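You operate a simulated robot arm through the tools that you are given. There is no shell and no other tool.

The job below is to be done with a simulated robot arm. You get a single attempt, and the scene is never put back.

Task
Brush green slip over the small clay disc's middle, rinse the brush and cover the disc.
Fine: a patch 6 cm square; rinse in the green bowl, brush back in its cup; the cloudy cover sits square on the board; the wheel stays off; large disc and blue jar untouched. A coat counts when it lies all over at full strength: go over it till it gets no stronger.

The check looks at the end state, three seconds after you hand in, the way a careful person would. Anything else that was tipped, shoved, dropped, spilled or broken makes it a failure. Lids that push on must go on centred and level and be pressed home; caps that screw on are set level and turned clockwise until they are tight.

Robot
A 6-joint arm with a two-finger gripper, fixed in place. Base frame: the origin is at the foot of the arm, x ahead of it, y to its left, z up. Readings come in mm, rad, newtons and seconds.
With the tool pointing down near the work surface it reaches from about 240 to 960 mm from the base axis. Its first joint turns from -2.897 to 2.897 rad. Payload 3.43 kg.
The TCP is the grasp point between the finger pads, 20 mm short of the fingertips. In the tool frame z runs along the fingers and y along their closing line. Largest opening 190 mm; the body of the gripper starts 248 mm behind the TCP.
Orientation is told as [roll, pitch, yaw] about the base's x, y, z axes, in that order, counted from this pose: with the fingers straight down and closing along the base's y, the tool's x points along the base's -x, its y along +y and its z along -z.

Tools
- The arm moves only by the tool apply_moves. Its argument "commands" is a list of rows, each a list of 3 entries, a list of its own where there are three numbers: the opening, from 0 (shut) to 1 (fully open), then the shift along the tool's x, y, z in units of 250 mm (1.0 is 250 mm), then the turn, a rotation vector about the tool's x, y, z in units of 180 degrees (1.0 is 180 degrees). In form: [[gripper, [tx, ty, tz], [rx, ry, rz]], ...]. A call has 1 to 20 rows; each row is the pose to reach, as a shift and turn from the pose commanded when the call began, along the tool's axes at that moment. A call with a number of a shift or a turn outside -1 to 1 is refused whole. Rows are played at 5 a second. More than 50 mm and 0.15 rad between two rows, or a gripper value outside its range, and nothing of the call is played. A pose out of reach is approached as far as the arm can. The call stops where the force on the tool passes 50 N (or 10 N more than at its start, if that is more) or the arm is blocked; 0.2 s more then pass. Each finger travels about 153 mm/s and halts on what it meets, pressing with about 28 N; the grip force reading is that of the motor and also rises with nothing between the fingers. The clock runs only during rows and for 0.2 s after the last one: add rows that repeat a pose to give the fingers time. It gives the time, the measured TCP pose, the force on the tool (base axes), the opening and the grip force at its end, in the units of the frame above (readings bear some noise), with the torque about the TCP (base axes, N m) and any sound that the robot's microphone picked up, and new pictures: "pictures" is both (left out), scene, wrist or none.
- Cameras (640 x 400 px; columns grow to the right, rows downward): "scene" is fixed at [42.9, 503.9, 1157.2]; the picture's right is [-0.23, -0.97, 0.00], its down [-0.82, 0.20, -0.54] and it looks along [0.52, -0.12, -0.84] (base axes); focal length 214 px, centre (320, 200). "wrist" rides on the gripper at [70, -8, -288] in the tool frame; the picture's right is [0.12, 0.99, 0.00], its down [-0.96, 0.12, -0.25] and it looks along [-0.25, 0.03, 0.97] (tool axes); focal length 261 px, centre (320, 200). There is no depth. A picture from a camera that has moved, and an enlarged one, comes with that camera's place and axes in the base frame and with its lens. The place of the scene camera against the robot may be out by one fixed shift of up to 18 mm in any direction.
- raise_lower(by): slides the trunk up (or, below 0, down) by that many mm; the arm rides with it, the base frame stays. It gives what a move gives, with no picture.
- close_up(camera, box): a new picture of the part [left, top, right, bottom] of that camera's present view, enlarged. No time passes.
- sign_off(): hands the job in; it is judged then, once.

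Nothing tells you positions but the pictures and the camera data. Unless the task says otherwise, let go and move clear before handing in.

The tools are called after "Emit:" as a command line: name --argument value ..., lists and objects as JSON in quotes. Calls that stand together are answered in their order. apply_moves: Moves the arm, as the interface text tells. Its arguments: {"type":"object","properties":{"commands":{"type":"array","items":{"type":"array"}},"pictures":{"type":"string","enum":["both","scene","wrist","none"]}},"required":["commands"]} The other tools are called the same way: raise_lower (by) slides the trunk up or down; close_up (camera, box) takes an enlarged picture of a part of a camera's view; sign_off () hands the job in.

At the start:

```text
t: 0.0
tcp_pos: [489.7, 599.6, 954.4]
ee_rot: [0.002, 0.001, 0.001]
ft_force: [-0.2, 0.0, -0.1]
torque: [-0.01, -0.02, 0.0]
grip_width: 190.0
finger_force: 0.1
trunk travel left (down, up): [-200.0, 240.0]
```

scene: 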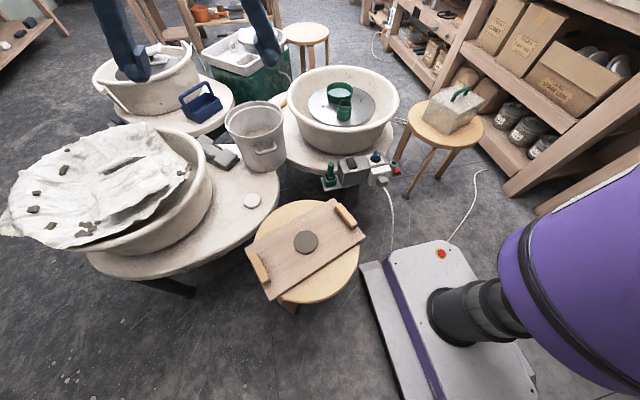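
wrist: 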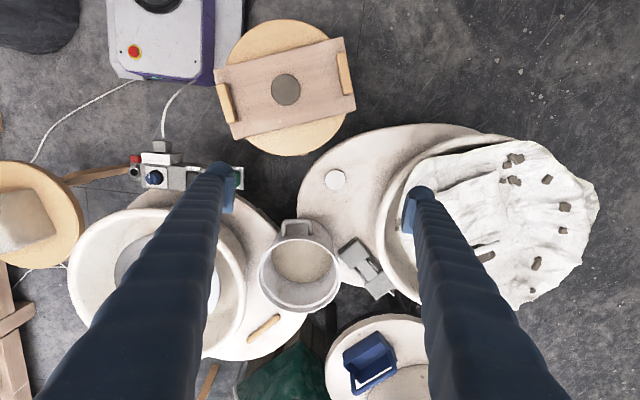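

I see a studio with a stool holding a board with a brown clay disc, a wheel with green vessels on it, a cloudy cover with a green handle on another stool, and a pedal or control box near the wheel. I'll look closer before moving anything.

Emit:
close_up --camera "scene" --box '[270, 60, 430, 160]'

Emit:
close_up --camera "scene" --box '[230, 140, 420, 310]'

Emit:
close_up --camera "scene" --box '[380, 60, 540, 200]'

Emit:
close_up --camera "scene" --box '[70, 0, 330, 160]'

Emit:
close_up --camera "wrist" --box '[0, 0, 320, 260]'

Emit:
close_up --camera "wrist" --box '[240, 100, 480, 400]'

```text
4.00 times, centred on (350, 110) of scene
camera zoom: at [42.9, 503.9, 1157.2], right [-0.23, -0.97, 0.0], down [-0.82, 0.2, -0.54], along [0.52, -0.12, -0.84], focal length 858 px, centre (200, 560)
```

zoom: 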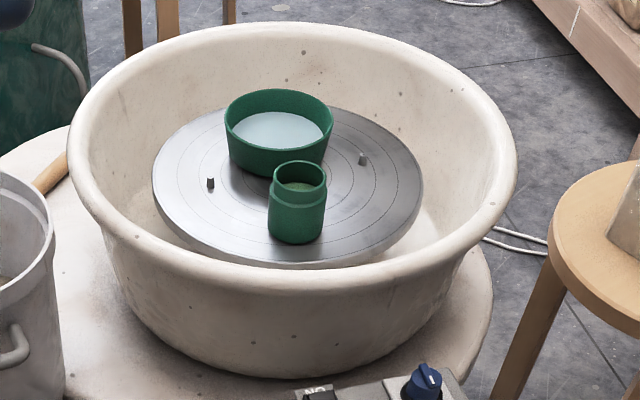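

```text
2.35 times, centred on (325, 225) of scene
camera zoom: at [42.9, 503.9, 1157.2], right [-0.23, -0.97, 0.0], down [-0.82, 0.2, -0.54], along [0.52, -0.12, -0.84], focal length 505 px, centre (308, 141)
```

zoom: 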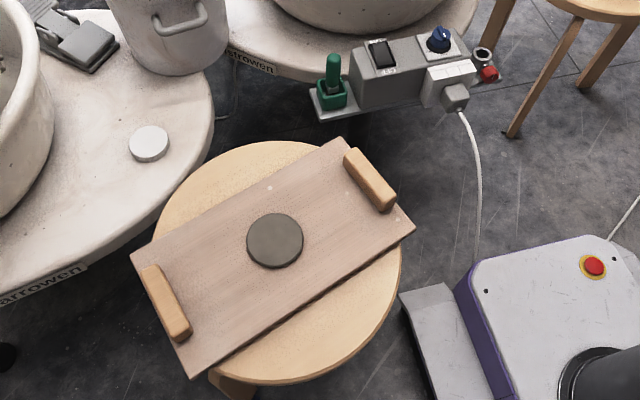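

```text
2.86 times, centred on (460, 130) of scene
camera zoom: at [42.9, 503.9, 1157.2], right [-0.23, -0.97, 0.0], down [-0.82, 0.2, -0.54], along [0.52, -0.12, -0.84], focal length 613 px, centre (-80, 400)
```

zoom: 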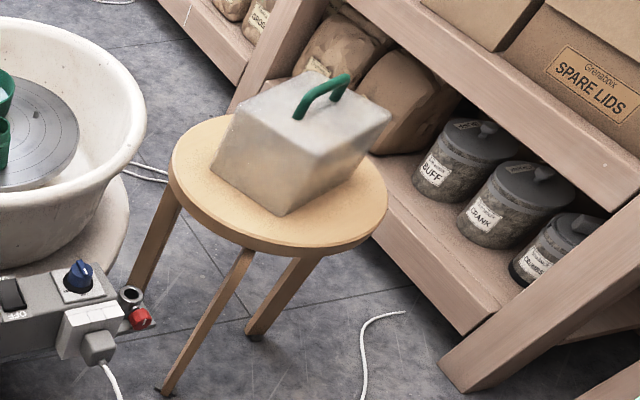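

```text
2.46 times, centred on (200, 80) of scene
camera zoom: at [42.9, 503.9, 1157.2], right [-0.23, -0.97, 0.0], down [-0.82, 0.2, -0.54], along [0.52, -0.12, -0.84], focal length 528 px, centre (615, 495)
```

zoom: 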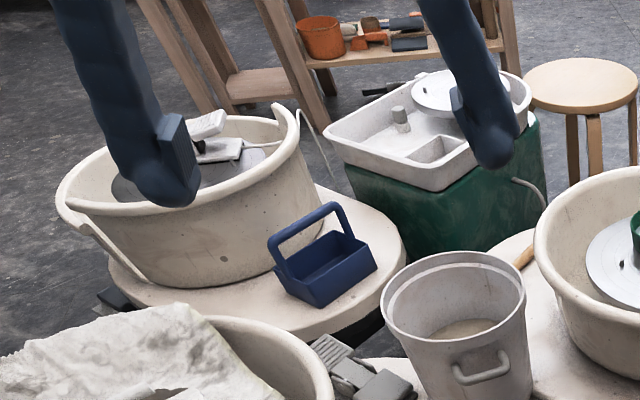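

```text
1.54 times, centred on (160, 130) of wrist
camera zoom: at [419.2, 591.4, 1241.8], right [-0.12, 0.99, 0.0], down [0.96, 0.12, 0.25], along [0.25, 0.03, -0.97], focal length 401 px, centre (566, 308)
```

zoom: 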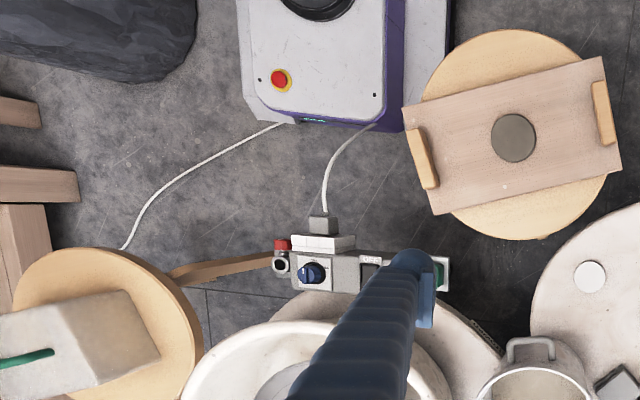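

```text
1.33 times, centred on (360, 250) of wrist
camera zoom: at [419.2, 591.4, 1241.8], right [-0.12, 0.99, 0.0], down [0.96, 0.12, 0.25], along [0.25, 0.03, -0.97], focal length 348 px, centre (267, 133)
```

zoom: 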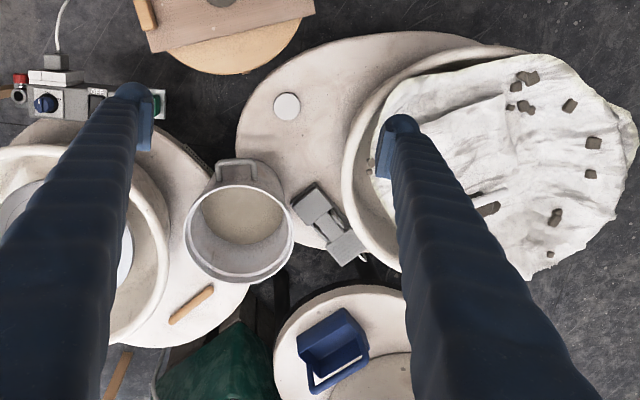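

I see the green bowl and jar on the wheel head and a green-handled brush in a square cup beside the wheel's switch box. I'll zoom in on each item to get accurate positions.

Emit:
close_up --camera "scene" --box '[310, 145, 410, 205]'

Emit:
close_up --camera "scene" --box '[315, 75, 365, 130]'

Emit:
close_up --camera "scene" --box '[80, 20, 240, 130]'

Emit:
close_up --camera "scene" --box '[190, 20, 300, 90]'

Emit:
close_up --camera "scene" --box '[0, 110, 290, 290]'

Emit:
close_up --camera "wrist" --box '[120, 130, 260, 220]'

Emit:
close_up --camera "wrist" --box '[200, 10, 370, 165]'

Emit:
close_up --camera "scene" --box '[360, 0, 640, 180]'

```text
6.40 times, centred on (360, 175) of scene
camera zoom: at [42.9, 503.9, 1157.2], right [-0.23, -0.97, 0.0], down [-0.82, 0.2, -0.54], along [0.52, -0.12, -0.84], focal length 1373 px, centre (64, 360)
```

zoom: 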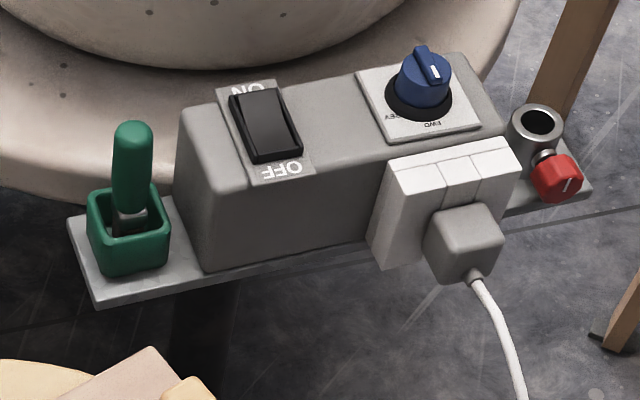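

```text
7.27 times, centred on (340, 102) of scene
camera zoom: at [42.9, 503.9, 1157.2], right [-0.23, -0.97, 0.0], down [-0.82, 0.2, -0.54], along [0.52, -0.12, -0.84], focal length 1560 px, centre (174, 909)
```

zoom: 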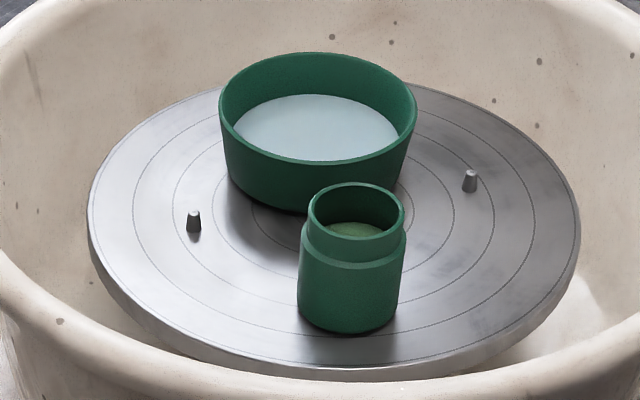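

```text
3.64 times, centred on (160, 75) of scene
camera zoom: at [42.9, 503.9, 1157.2], right [-0.23, -0.97, 0.0], down [-0.82, 0.2, -0.54], along [0.52, -0.12, -0.84], focal length 780 px, centre (902, 654)
```

zoom: 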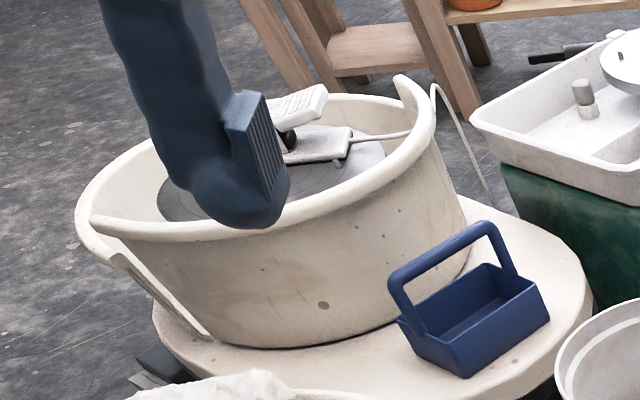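

```text
5.71 times, centred on (245, 55) of scene
camera zoom: at [42.9, 503.9, 1157.2], right [-0.23, -0.97, 0.0], down [-0.82, 0.2, -0.54], along [0.52, -0.12, -0.84], focal length 1226 px, centre (749, 1029)
```

zoom: 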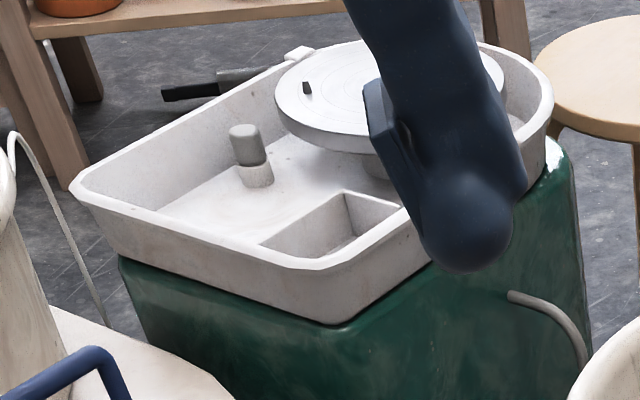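

```text
2.21 times, centred on (145, 200) of scene
camera zoom: at [42.9, 503.9, 1157.2], right [-0.23, -0.97, 0.0], down [-0.82, 0.2, -0.54], along [0.52, -0.12, -0.84], focal length 473 px, centre (706, 200)
```

zoom: 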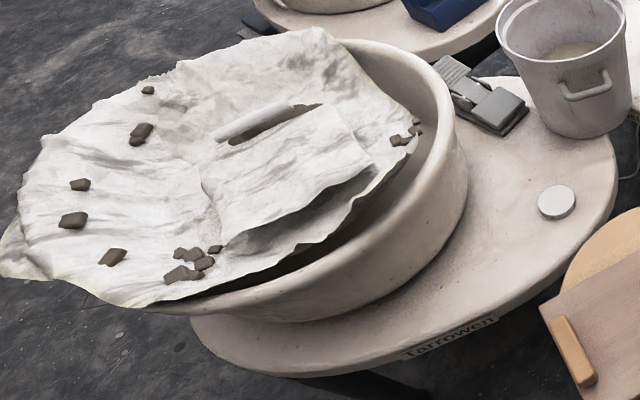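

```text
4.44 times, centred on (190, 175) of wrist
camera zoom: at [419.2, 591.4, 1241.8], right [-0.12, 0.99, 0.0], down [0.96, 0.12, 0.25], along [0.25, 0.03, -0.97], focal length 1158 px, centre (898, 311)
```

zoom: 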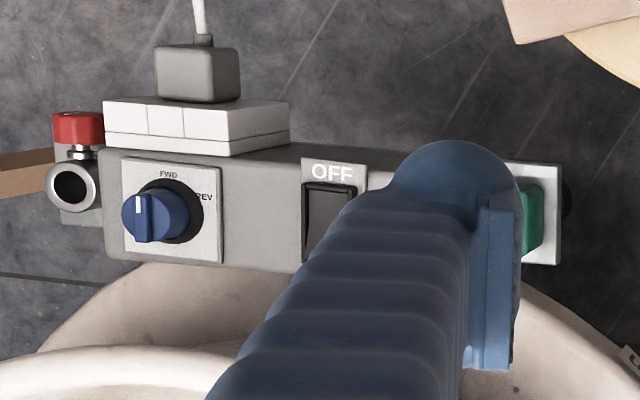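

```text
2.58 times, centred on (285, 88) of wrist
camera zoom: at [419.2, 591.4, 1241.8], right [-0.12, 0.99, 0.0], down [0.96, 0.12, 0.25], along [0.25, 0.03, -0.97], focal length 673 px, centre (410, 490)
```

zoom: 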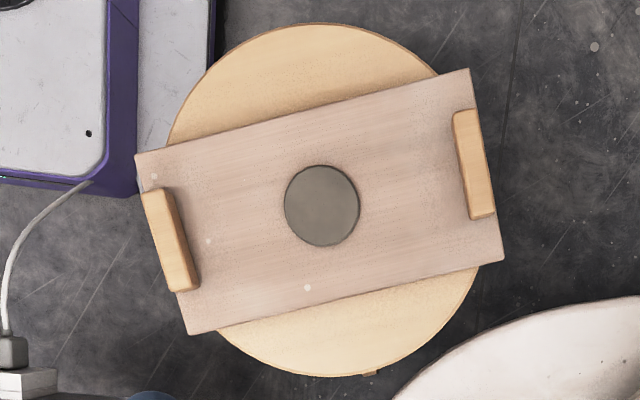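

```text
2.22 times, centred on (500, 90) of scene
camera zoom: at [42.9, 503.9, 1157.2], right [-0.23, -0.97, 0.0], down [-0.82, 0.2, -0.54], along [0.52, -0.12, -0.84], focal length 477 px, centre (-80, 444)
```

zoom: 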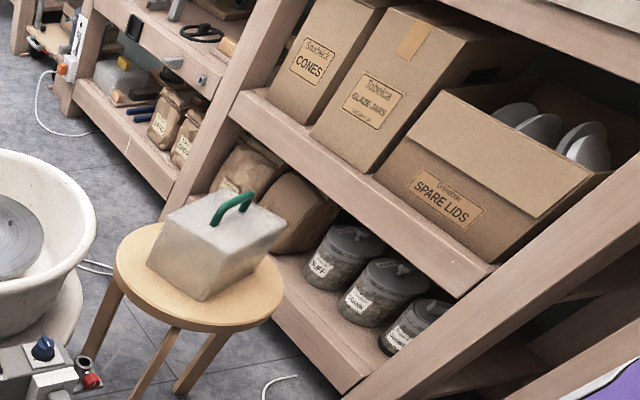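

I take the disc on the board to be near (318, 485, 460), the cover near (820, -355), and the wheel head near (880, 190). I'll move the arm high and look at these from several angles, starting with the wheel.

Emit:
apply_moves --commands '[[1, [-0.06, -0.16, 0], [0, 0, 0]], [1, [-0.12, -0.32, 0], [0, 0, 0]], [1, [-0.18, -0.48, 0], [0, 0, 0]], [1, [-0.24, -0.64, 0], [0, 0, 0]], [1, [-0.3, -0.8, 0], [0, 0, 0]], [1, [-0.36, -0.96, 0], [0, 0, 0]]]' --pictures "both"

```text
t: 1.4
tcp_pos: [581.0, 360.0, 955.6]
ee_rot: [0.0, -0.001, 0.002]
ft_force: [0.7, -0.3, 0.8]
torque: [0.01, -0.03, 0.01]
grip_width: 189.9
finger_force: 0.0
trunk travel left (down, up): [-200.0, 240.0]
camera wrist: at [509.4, 351.5, 1243.0], right [-0.12, 0.99, 0.0], down [0.96, 0.12, 0.25], along [0.25, 0.03, -0.97], focal length 261 px, centre (320, 200)
```

scene: 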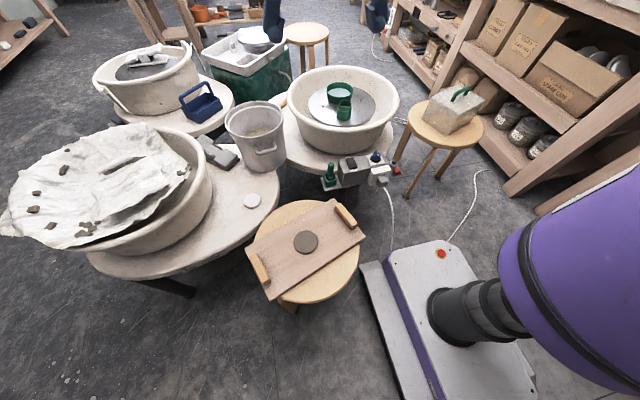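
wrist: 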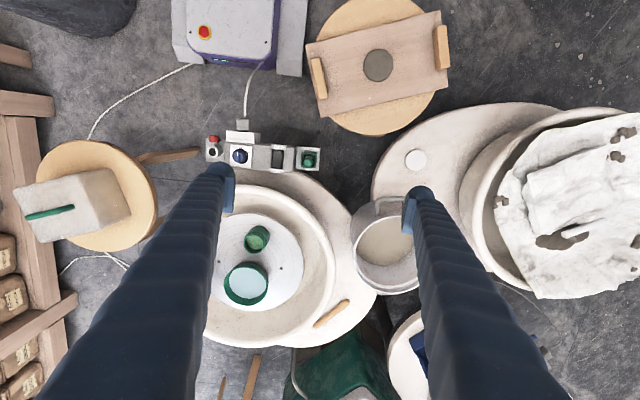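

The wrist view now shows the brush cup, jar, bowl, board and cover together. I'll enlarge each one to measure it.

Emit:
close_up --camera "wrist" --box '[200, 120, 330, 200]'

Emit:
close_up --camera "wrist" --box '[200, 200, 330, 330]'

Emit:
close_up --camera "wrist" --box '[0, 130, 180, 270]'

Emit:
close_up --camera "wrist" --box '[300, 0, 460, 130]'

Emit:
close_up --camera "scene" --box '[90, 0, 400, 110]'

Emit:
close_up --camera "scene" --box '[360, 0, 480, 75]'

```text
4.92 times, centred on (265, 160) of wrist
camera zoom: at [509.4, 351.5, 1243.0], right [-0.12, 0.99, 0.0], down [0.96, 0.12, 0.25], along [0.25, 0.03, -0.97], focal length 1283 px, centre (591, 397)
```

zoom: 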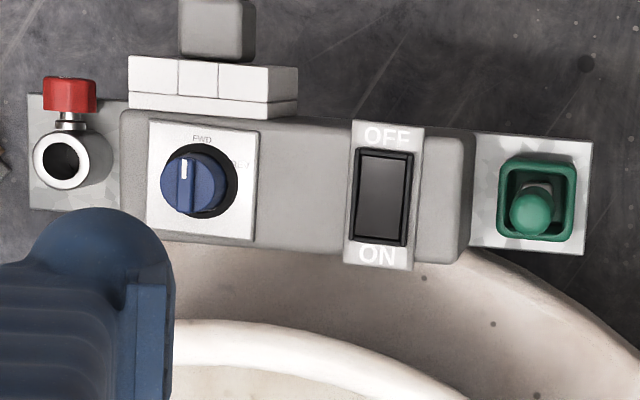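

```text
3.08 times, centred on (265, 265) of wrist
camera zoom: at [509.4, 351.5, 1243.0], right [-0.12, 0.99, 0.0], down [0.96, 0.12, 0.25], along [0.25, 0.03, -0.97], focal length 802 px, centre (489, 0)
```

zoom: 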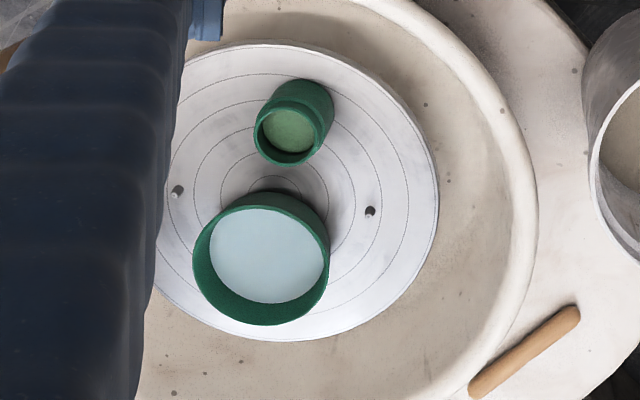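

```text
2.86 times, centred on (90, 200) of wrist
camera zoom: at [509.4, 351.5, 1243.0], right [-0.12, 0.99, 0.0], down [0.96, 0.12, 0.25], along [0.25, 0.03, -0.97], focal length 745 px, centre (977, 200)
```

zoom: 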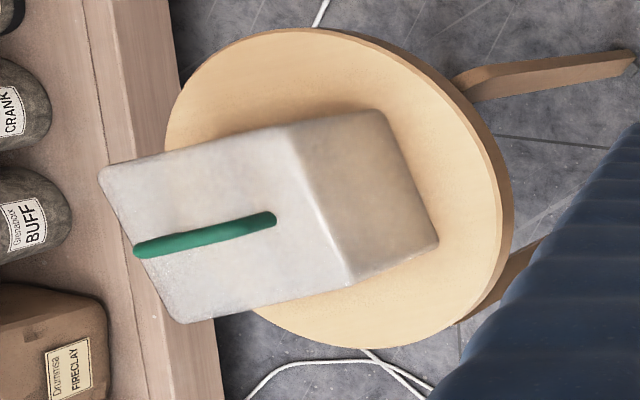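

```text
3.08 times, centred on (380, 65) of wrist
camera zoom: at [509.4, 351.5, 1243.0], right [-0.12, 0.99, 0.0], down [0.96, 0.12, 0.25], along [0.25, 0.03, -0.97], focal length 802 px, centre (135, 615)
```

zoom: 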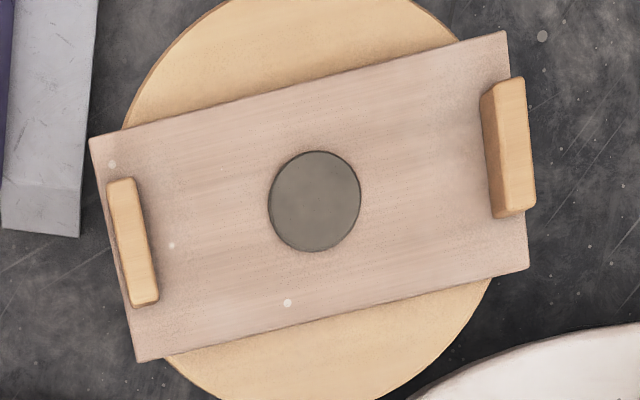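

```text
2.06 times, centred on (245, 55) of scene
camera zoom: at [42.9, 503.9, 1157.2], right [-0.23, -0.97, 0.0], down [-0.82, 0.2, -0.54], along [0.52, -0.12, -0.84], focal length 443 px, centre (475, 499)
```

zoom: 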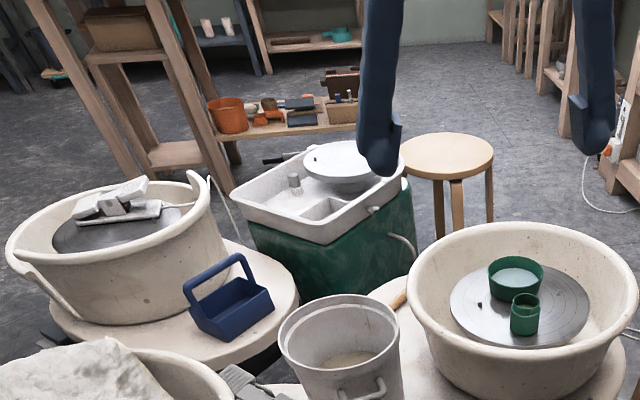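

```text
5.33 times, centred on (420, 38) of scene
camera zoom: at [42.9, 503.9, 1157.2], right [-0.23, -0.97, 0.0], down [-0.82, 0.2, -0.54], along [0.52, -0.12, -0.84], focal length 1144 px, centre (-213, 1067)
```

zoom: 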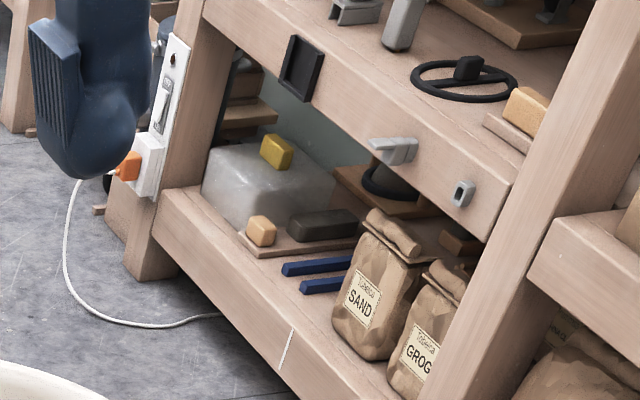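

I place the disc at about (319, 485, 482), the brush top near (593, 327, 515), the jar near (797, 220, 627), the bowl near (932, 200, 610), and the cover handle near (784, -307, 612). Another view from further right should sharpen these.

Emit:
apply_moves --commands '[[1, [-0.06, -0.16, 0], [0, 0, 0]], [1, [-0.12, -0.32, 0], [0, 0, 0]], [1, [-0.18, -0.48, 0], [0, 0, 0]], [1, [-0.24, -0.64, 0], [0, 0, 0]], [1, [-0.3, -0.8, 0], [0, 0, 0]], [1, [-0.36, -0.96, 0], [0, 0, 0]]]' --pictures "wrist"

```text
t: 2.8
tcp_pos: [670.6, 115.7, 954.5]
ee_rot: [0.0, -0.001, 0.002]
ft_force: [0.3, -0.2, -0.2]
torque: [0.0, 0.0, -0.04]
grip_width: 189.9
finger_force: 0.0
trunk travel left (down, up): [-200.0, 240.0]
camera wrist: at [600.7, 108.3, 1241.9], right [-0.12, 0.99, 0.0], down [0.96, 0.12, 0.25], along [0.24, 0.03, -0.97], focal length 261 px, centre (320, 200)
```

wrist: 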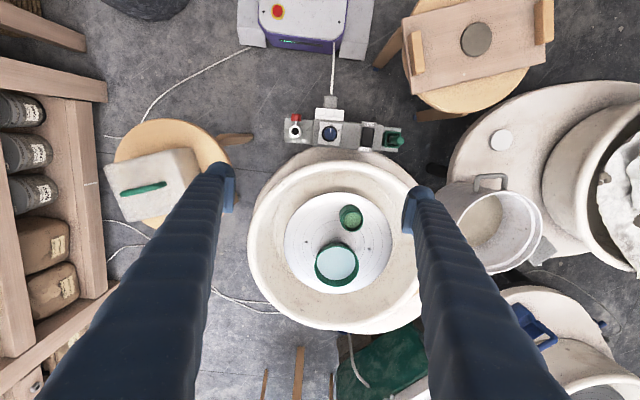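

Emit:
close_up --camera "wrist" --box '[270, 100, 420, 170]'

Emit:
close_up --camera "wrist" --box '[240, 140, 430, 340]'

Emit:
close_up --camera "wrist" --box '[100, 110, 240, 240]'

Emit:
close_up --camera "wrist" --box '[390, 0, 560, 120]'

```text
4.27 times, centred on (345, 135) of wrist
camera zoom: at [600.7, 108.3, 1241.9], right [-0.12, 0.99, 0.0], down [0.96, 0.12, 0.25], along [0.24, 0.03, -0.97], focal length 1112 px, centre (213, 477)
```

zoom: 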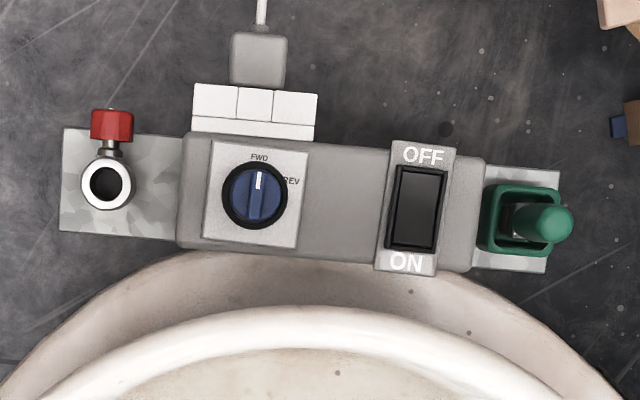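

```text
2.00 times, centred on (335, 240) of wrist
camera zoom: at [600.7, 108.3, 1241.9], right [-0.12, 0.99, 0.0], down [0.96, 0.12, 0.25], along [0.24, 0.03, -0.97], focal length 521 px, centre (290, 120)
```

zoom: 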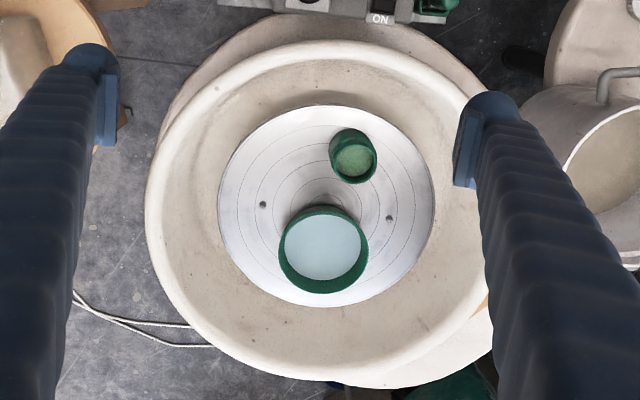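

```text
3.08 times, centred on (170, 175) of wrist
camera zoom: at [600.7, 108.3, 1241.9], right [-0.12, 0.99, 0.0], down [0.96, 0.12, 0.25], along [0.24, 0.03, -0.97], focal length 802 px, centre (782, 277)
```

zoom: 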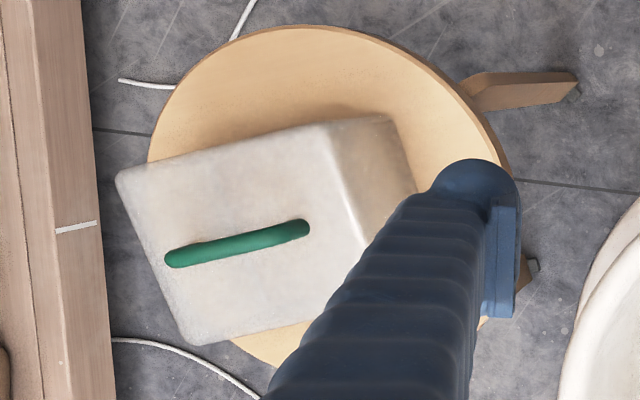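

```text
3.33 times, centred on (475, 60) of wrist
camera zoom: at [600.7, 108.3, 1241.9], right [-0.12, 0.99, 0.0], down [0.96, 0.12, 0.25], along [0.24, 0.03, -0.97], focal length 869 px, centre (-197, 667)
```

zoom: 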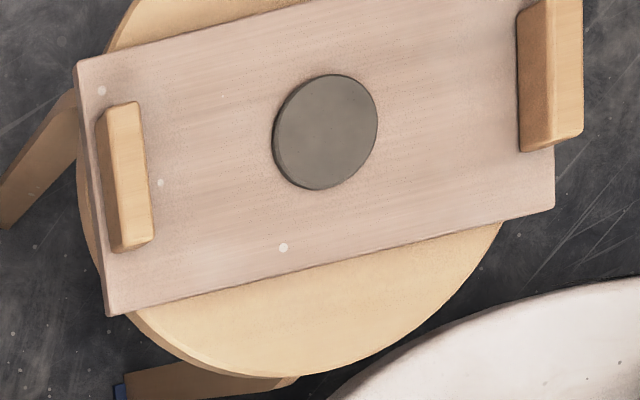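

My refined estimates are disc top (316, 485, 481), brush top (591, 327, 515), cup rim z≈430, switch box top z≈494, jar rim (803, 217, 609), bowl rim (941, 195, 593), cover handle (790, -319, 597). The board and cover are both turned about 20°. Next I'll hover over the brush with the gripper turned 90°, so the fingers close along x and stay clear of the switch box.

Emit:
apply_moves --commands '[[1, [0.0287, 0.0767, 0.0545], [0, 0, 0.04545]], [1, [0.0575, 0.1535, 0.1091], [0, 0, 0.0909]], [1, [0.0862, 0.2302, 0.1636], [0, 0, 0.13636]], [1, [0.1149, 0.3069, 0.2182], [0, 0, 0.1818]], [1, [0.1436, 0.3836, 0.2727], [0, 0, 0.22727]], [1, [0.1724, 0.4604, 0.3273], [0, 0, 0.2727]], [1, [0.2011, 0.5371, 0.3818], [0, 0, 0.31818]], [1, [0.2298, 0.6138, 0.4364], [0, 0, 0.3636]], [1, [0.2585, 0.6905, 0.4909], [0, 0, 0.40909]], [1, [0.2873, 0.7673, 0.5455], [0, 0, 0.4545]], [1, [0.316, 0.844, 0.6], [0, 0, 0.5]]]' --pictures "both"

```text
t: 5.2
tcp_pos: [592.4, 328.9, 802.4]
ee_rot: [-0.002, 0.0, -1.573]
ft_force: [-1.0, 0.4, 0.2]
torque: [-0.02, -0.04, -0.01]
grip_width: 189.8
finger_force: 0.0
trunk travel left (down, up): [-200.0, 240.0]
camera wrist: at [583.9, 400.8, 1090.4], right [0.99, 0.12, 0.0], down [0.11, -0.96, 0.25], along [0.03, -0.25, -0.97], focal length 261 px, centre (320, 200)
```

scene: 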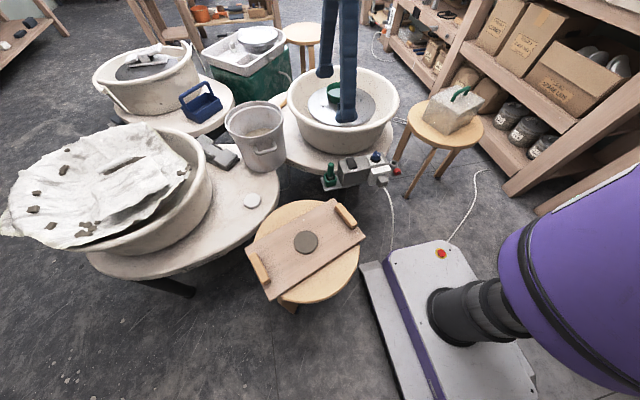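
wrist: 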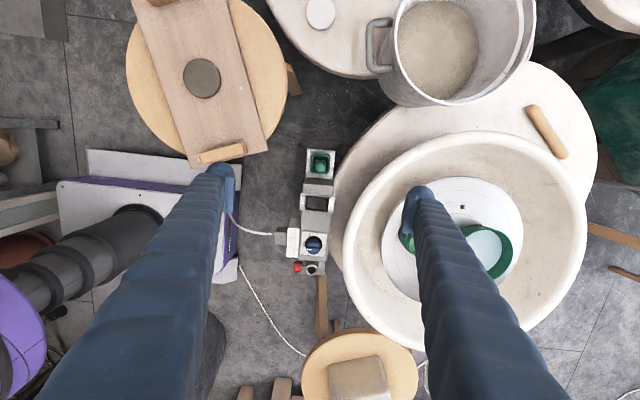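

Emit:
close_up --camera "wrist" --box '[260, 130, 380, 210]'

Emit:
close_up --camera "wrist" --box '[120, 0, 300, 170]'

```text
5.00 times, centred on (320, 170) of wrist
camera zoom: at [583.9, 400.8, 1090.4], right [0.99, 0.12, 0.0], down [0.11, -0.96, 0.25], along [0.03, -0.25, -0.97], focal length 1303 px, centre (320, 350)
```

zoom: 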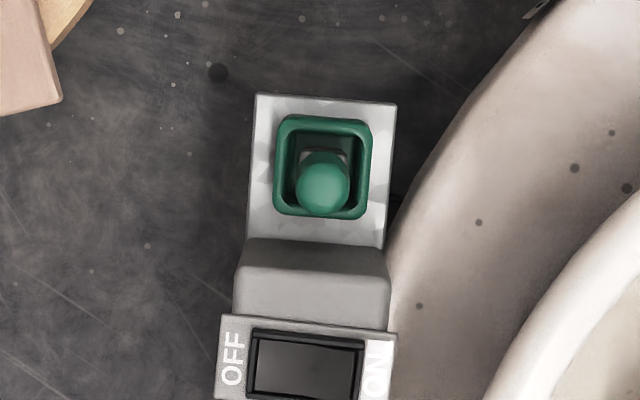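

```text
2.35 times, centred on (210, 85) of wrist
camera zoom: at [583.9, 400.8, 1090.4], right [0.99, 0.12, 0.0], down [0.11, -0.96, 0.25], along [0.03, -0.25, -0.97], focal length 613 px, centre (579, 471)
```

zoom: 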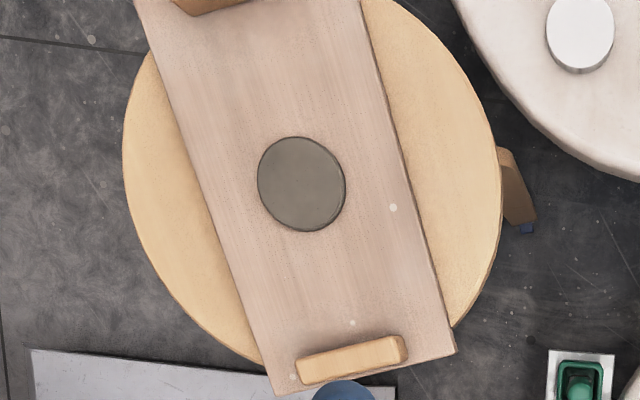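

The brush handle lines up directly under the gripper, within 1 mm. I'll narrow the fingers and come down towards it.

Emit:
apply_moves --commands '[[0.45, [0, 0.003, 0], [0, 0, 0]], [0.45, [0, 0.003, 0], [0, 0, 0]], [0.45, [0, 0.003, 0.16], [0, 0, 0]], [0.45, [0, 0.003, 0.32], [0, 0, 0]], [0.45, [0, 0.003, 0.48], [0, 0, 0]], [0.45, [0, 0.003, 0.64], [0, 0, 0]], [0.45, [0, 0.003, 0.8], [0, 0, 0]], [0.45, [0, 0.003, 0.96], [0, 0, 0]]]' --pictures "both"

```text
t: 7.0
tcp_pos: [595.5, 332.0, 563.4]
ee_rot: [0.0, -0.001, -1.57]
ft_force: [-0.2, 0.5, 0.0]
torque: [0.02, 0.04, -0.02]
grip_width: 85.4
finger_force: 0.1
trunk travel left (down, up): [-200.0, 240.0]
camera wrist: at [586.1, 402.3, 850.3], right [0.99, 0.12, 0.0], down [0.12, -0.96, 0.25], along [0.03, -0.25, -0.97], focal length 261 px, centre (320, 200)
```

scene: 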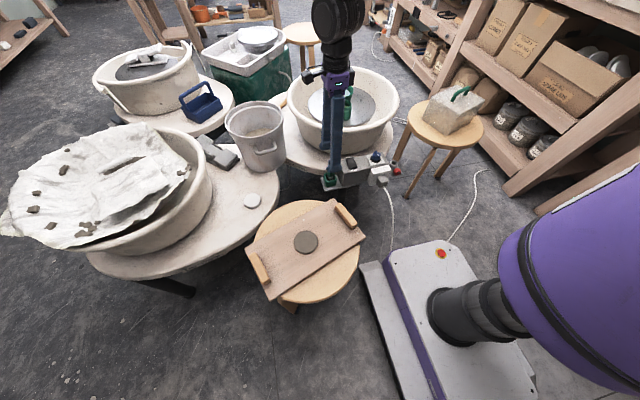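
wrist: 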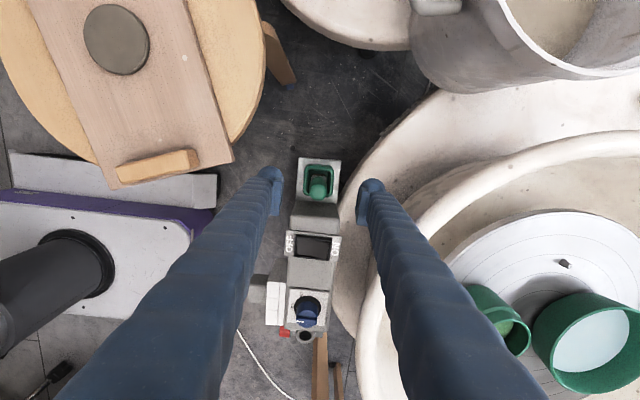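

Emit:
close_up --camera "wrist" --box '[250, 140, 390, 230]'

Emit:
close_up --camera "scene" --box '[300, 120, 380, 200]'

```text
4.44 times, centred on (320, 185) of wrist
camera zoom: at [586.1, 402.3, 850.3], right [0.99, 0.12, 0.0], down [0.12, -0.96, 0.25], along [0.03, -0.25, -0.97], focal length 1158 px, centre (320, 267)
```

zoom: 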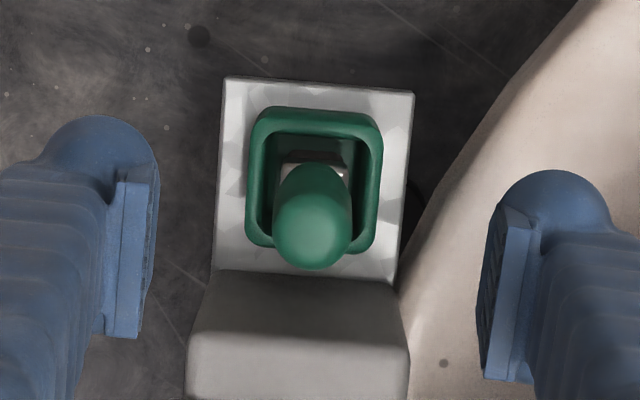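

```text
5.00 times, centred on (340, 160) of scene
camera zoom: at [42.9, 503.9, 1157.2], right [-0.23, -0.97, 0.0], down [-0.82, 0.2, -0.54], along [0.52, -0.12, -0.84], focal length 1072 px, centre (220, 400)
```

zoom: 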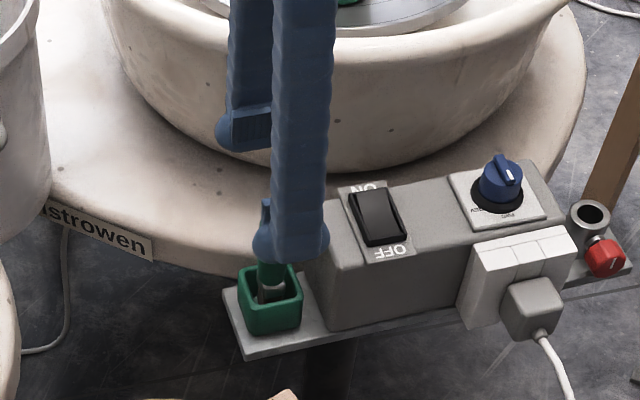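

The brush sits about (-1.4, -3.6) mm from the tool axis. I'll correct for that and come down to grasp height slowly, without closing yet.

Emit:
apply_moves --commands '[[0.45, [-0.0136, -0.005, 0], [0, 0, 0]], [0.45, [-0.0136, -0.005, 0.06], [0, 0, 0]], [0.45, [-0.0136, -0.005, 0.12], [0, 0, 0]], [0.45, [-0.0136, -0.005, 0.18], [0, 0, 0]], [0.45, [-0.0136, -0.005, 0.24], [0, 0, 0]], [0.45, [-0.0136, -0.005, 0.288], [0, 0, 0]], [0.45, [-0.0136, -0.005, 0.288], [0, 0, 0]], [0.45, [-0.0136, -0.005, 0.288], [0, 0, 0]]]' --pictures "both"

Emit:
close_up --camera "wrist" --box '[250, 140, 390, 230]'

Emit:
close_up --camera "scene" --box '[300, 120, 380, 200]'

```text
t: 8.8
tcp_pos: [589.9, 326.6, 492.8]
ee_rot: [0.0, 0.0, -1.568]
ft_force: [0.3, -0.6, -1.0]
torque: [-0.02, -0.01, 0.01]
grip_width: 85.5
finger_force: 0.0
trunk travel left (down, up): [-200.0, 240.0]
camera wrist: at [581.6, 398.0, 780.0], right [0.99, 0.12, 0.0], down [0.12, -0.96, 0.25], along [0.03, -0.25, -0.97], focal length 261 px, centre (320, 200)
```

scene: 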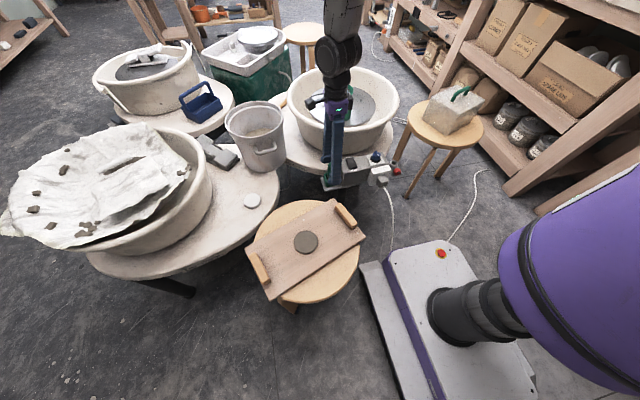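
wrist: 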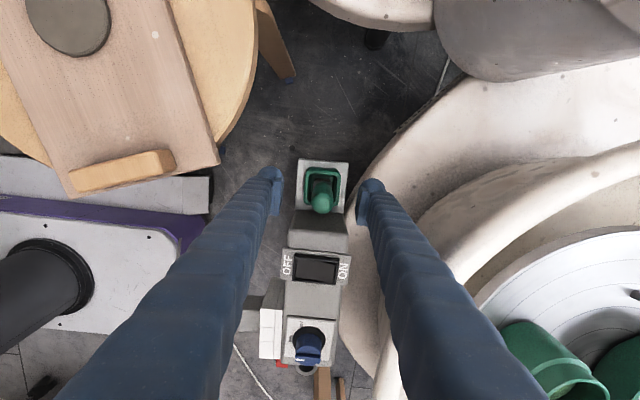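

```text
4.44 times, centred on (320, 185) of wrist
camera zoom: at [581.6, 398.0, 780.0], right [0.99, 0.12, 0.0], down [0.12, -0.96, 0.25], along [0.03, -0.25, -0.97], focal length 1158 px, centre (320, 267)
```

zoom: 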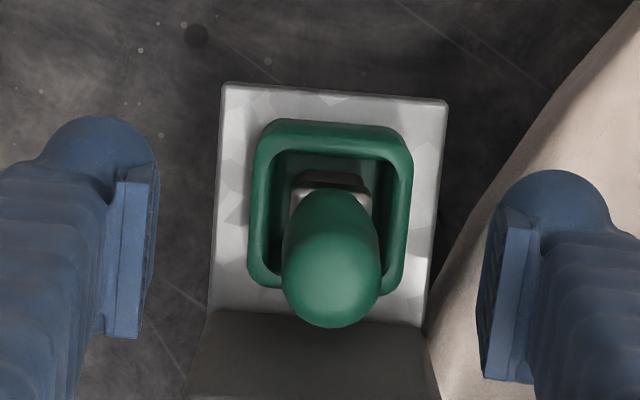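

```text
5.00 times, centred on (340, 160) of scene
camera zoom: at [42.9, 503.9, 1157.2], right [-0.23, -0.97, 0.0], down [-0.82, 0.2, -0.54], along [0.52, -0.12, -0.84], focal length 1072 px, centre (220, 400)
```

zoom: 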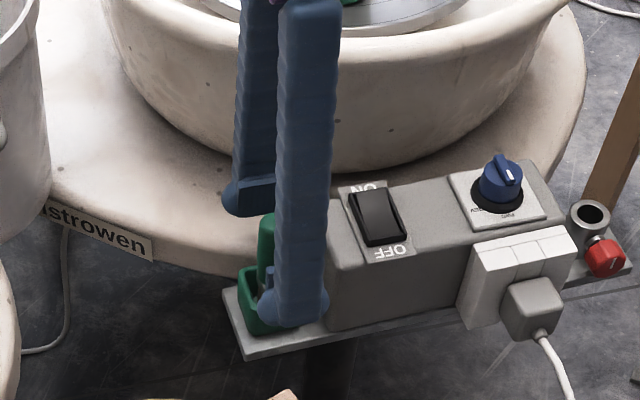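

The tool sits about 3 mm to -x of the handle. I'll nudge it and check the reading once it has settled.

Emit:
apply_moves --commands '[[0.45, [0, 0.006, 0], [0, 0, 0]], [0.45, [0, 0.012, 0], [0, 0, 0]], [0.45, [0, 0.012, 0], [0, 0, 0]], [0.45, [0, 0.012, 0], [0, 0, 0]]]' --pictures "none"

Emit:
close_up --camera "wrist" --box '[250, 140, 390, 230]'

```text
t: 9.8
tcp_pos: [593.4, 326.2, 493.6]
ee_rot: [-0.003, 0.0, -1.57]
ft_force: [0.0, -0.1, -0.3]
torque: [0.0, 0.03, -0.01]
grip_width: 85.5
finger_force: 0.1
trunk travel left (down, up): [-200.0, 240.0]
```

```text
4.44 times, centred on (320, 185) of wrist
camera zoom: at [584.9, 397.9, 780.4], right [0.99, 0.12, 0.0], down [0.12, -0.96, 0.25], along [0.03, -0.25, -0.97], focal length 1158 px, centre (320, 267)
```

zoom: 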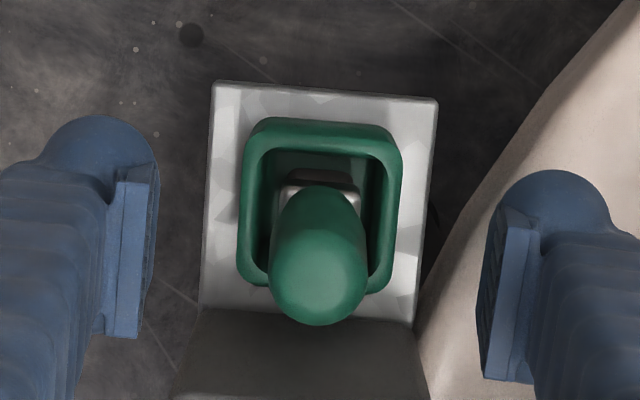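

The handle is centred between the pads now, so I'll close on it.

Emit:
apply_moves --commands '[[0.2, [0, 0, 0], [0, 0, 0]], [0.0, [0, 0, 0], [0, 0, 0]], [0.0, [0, 0, 0], [0, 0, 0]], [0.0, [0, 0, 0], [0, 0, 0]]]' --pictures "none"

Emit:
close_up --camera "wrist" --box '[250, 140, 390, 230]'

```text
t: 10.8
tcp_pos: [593.0, 326.8, 493.4]
ee_rot: [-0.001, -0.001, -1.568]
ft_force: [0.1, 0.2, -0.2]
torque: [0.0, 0.01, 0.02]
grip_width: 23.4
finger_force: 28.9
trunk travel left (down, up): [-200.0, 240.0]
```

```text
4.44 times, centred on (320, 185) of wrist
camera zoom: at [584.8, 397.9, 780.4], right [0.99, 0.12, 0.0], down [0.12, -0.96, 0.25], along [0.03, -0.25, -0.97], focal length 1158 px, centre (320, 267)
```

zoom: 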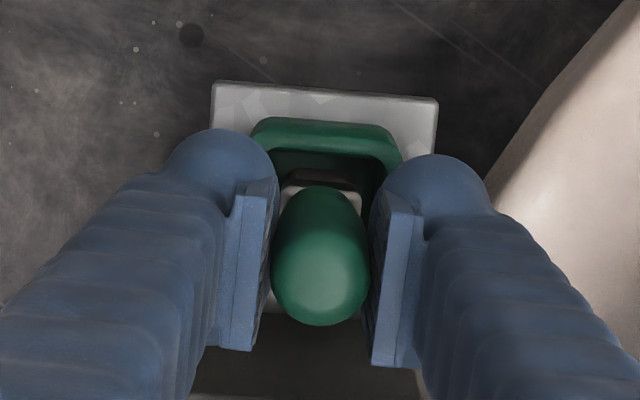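

I have the handle at a width of 23.4 mm. I'll lift the brush straight up out of its cup.

Emit:
apply_moves --commands '[[0, [0, 0, -0.06], [0, 0, 0]], [0, [0, 0, -0.16], [0, 0, 0]], [0, [0, 0, -0.28], [0, 0, 0]], [0, [0, 0, -0.4], [0, 0, 0]], [0, [0, 0, -0.52], [0, 0, 0]], [0, [0, 0, -0.64], [0, 0, 0]], [0, [0, 0, -0.76], [0, 0, 0]], [0, [0, 0, -0.88], [0, 0, 0]], [0, [0, 0, -0.88], [0, 0, 0]]]' --pictures "both"

Emit:
close_up --camera "scene" --box '[290, 70, 390, 200]'

Emit:
close_up --camera "wrist" --box '[250, 120, 390, 230]'

```text
t: 12.8
tcp_pos: [593.6, 327.0, 712.5]
ee_rot: [-0.003, 0.0, -1.569]
ft_force: [-0.1, 0.0, -1.0]
torque: [0.02, 0.01, 0.01]
grip_width: 23.4
finger_force: 27.9
trunk travel left (down, up): [-200.0, 240.0]
camera wrist: at [584.7, 398.9, 1000.2], right [0.99, 0.12, 0.0], down [0.12, -0.96, 0.25], along [0.03, -0.25, -0.97], focal length 261 px, centre (320, 200)
```

scene: 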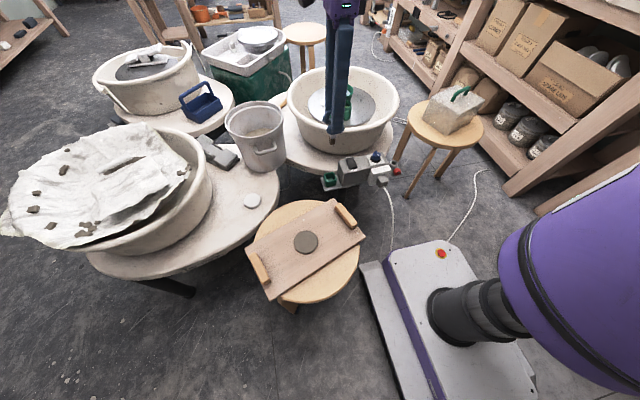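
wrist: 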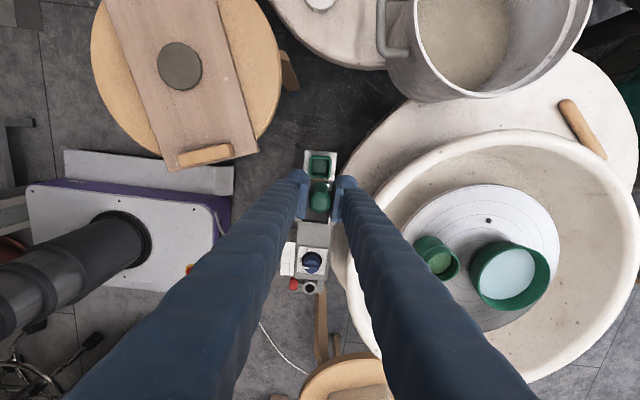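

```text
3.08 times, centred on (340, 135) of scene
camera zoom: at [42.9, 503.9, 1157.2], right [-0.23, -0.97, 0.0], down [-0.82, 0.2, -0.54], along [0.52, -0.12, -0.84], focal length 660 px, centre (258, 400)
```

zoom: 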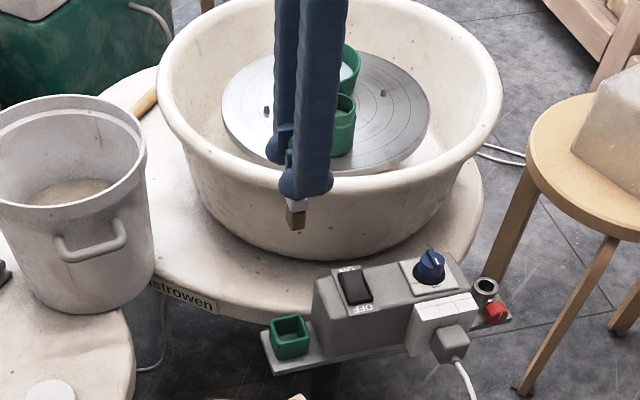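

```text
3.64 times, centred on (320, 175) of wrist
camera zoom: at [584.7, 398.9, 1000.2], right [0.99, 0.12, 0.0], down [0.12, -0.96, 0.25], along [0.03, -0.25, -0.97], focal length 948 px, centre (320, 291)
```

zoom: 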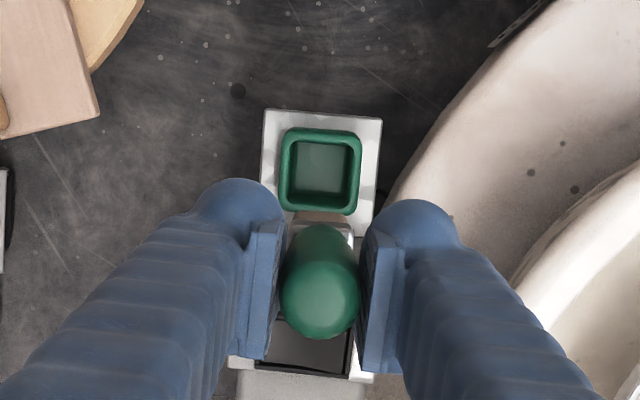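

The brush is out and held vertically, and the empty cup is clearly visible. I'll zoom in to measure the bristles and the cup floor.

Emit:
close_up --camera "scene" --box '[320, 110, 360, 150]'

Emit:
close_up --camera "wrist" --box '[290, 140, 350, 190]'

Emit:
close_up --camera "wrist" --box '[340, 170, 570, 330]'

```text
10.00 times, centred on (340, 130) of scene
camera zoom: at [42.9, 503.9, 1157.2], right [-0.23, -0.97, 0.0], down [-0.82, 0.2, -0.54], along [0.52, -0.12, -0.84], focal length 2145 px, centre (120, 900)
```

zoom: 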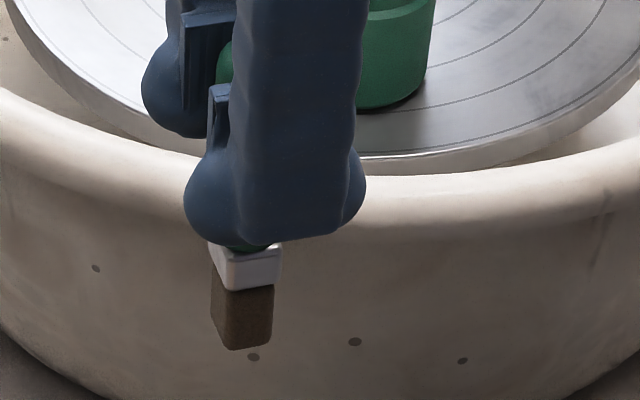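

```text
8.00 times, centred on (320, 165) of wrist
camera zoom: at [584.7, 398.9, 1000.2], right [0.99, 0.12, 0.0], down [0.12, -0.96, 0.25], along [0.03, -0.25, -0.97], focal length 2085 px, centre (320, 480)
```

zoom: 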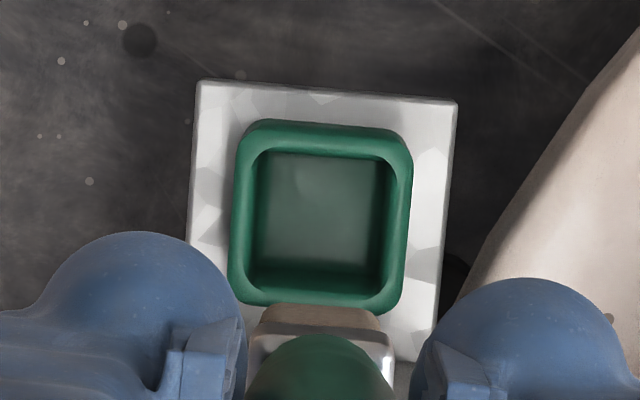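

```text
2.50 times, centred on (455, 250) of wrist
camera zoom: at [584.7, 398.9, 1000.2], right [0.99, 0.12, 0.0], down [0.12, -0.96, 0.25], along [0.03, -0.25, -0.97], focal length 652 px, centre (-18, 75)
```

zoom: 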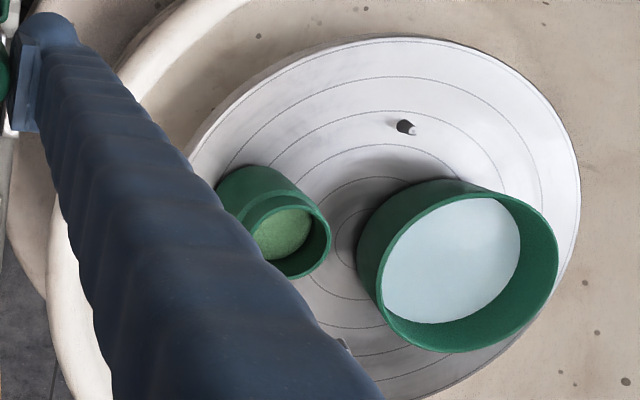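

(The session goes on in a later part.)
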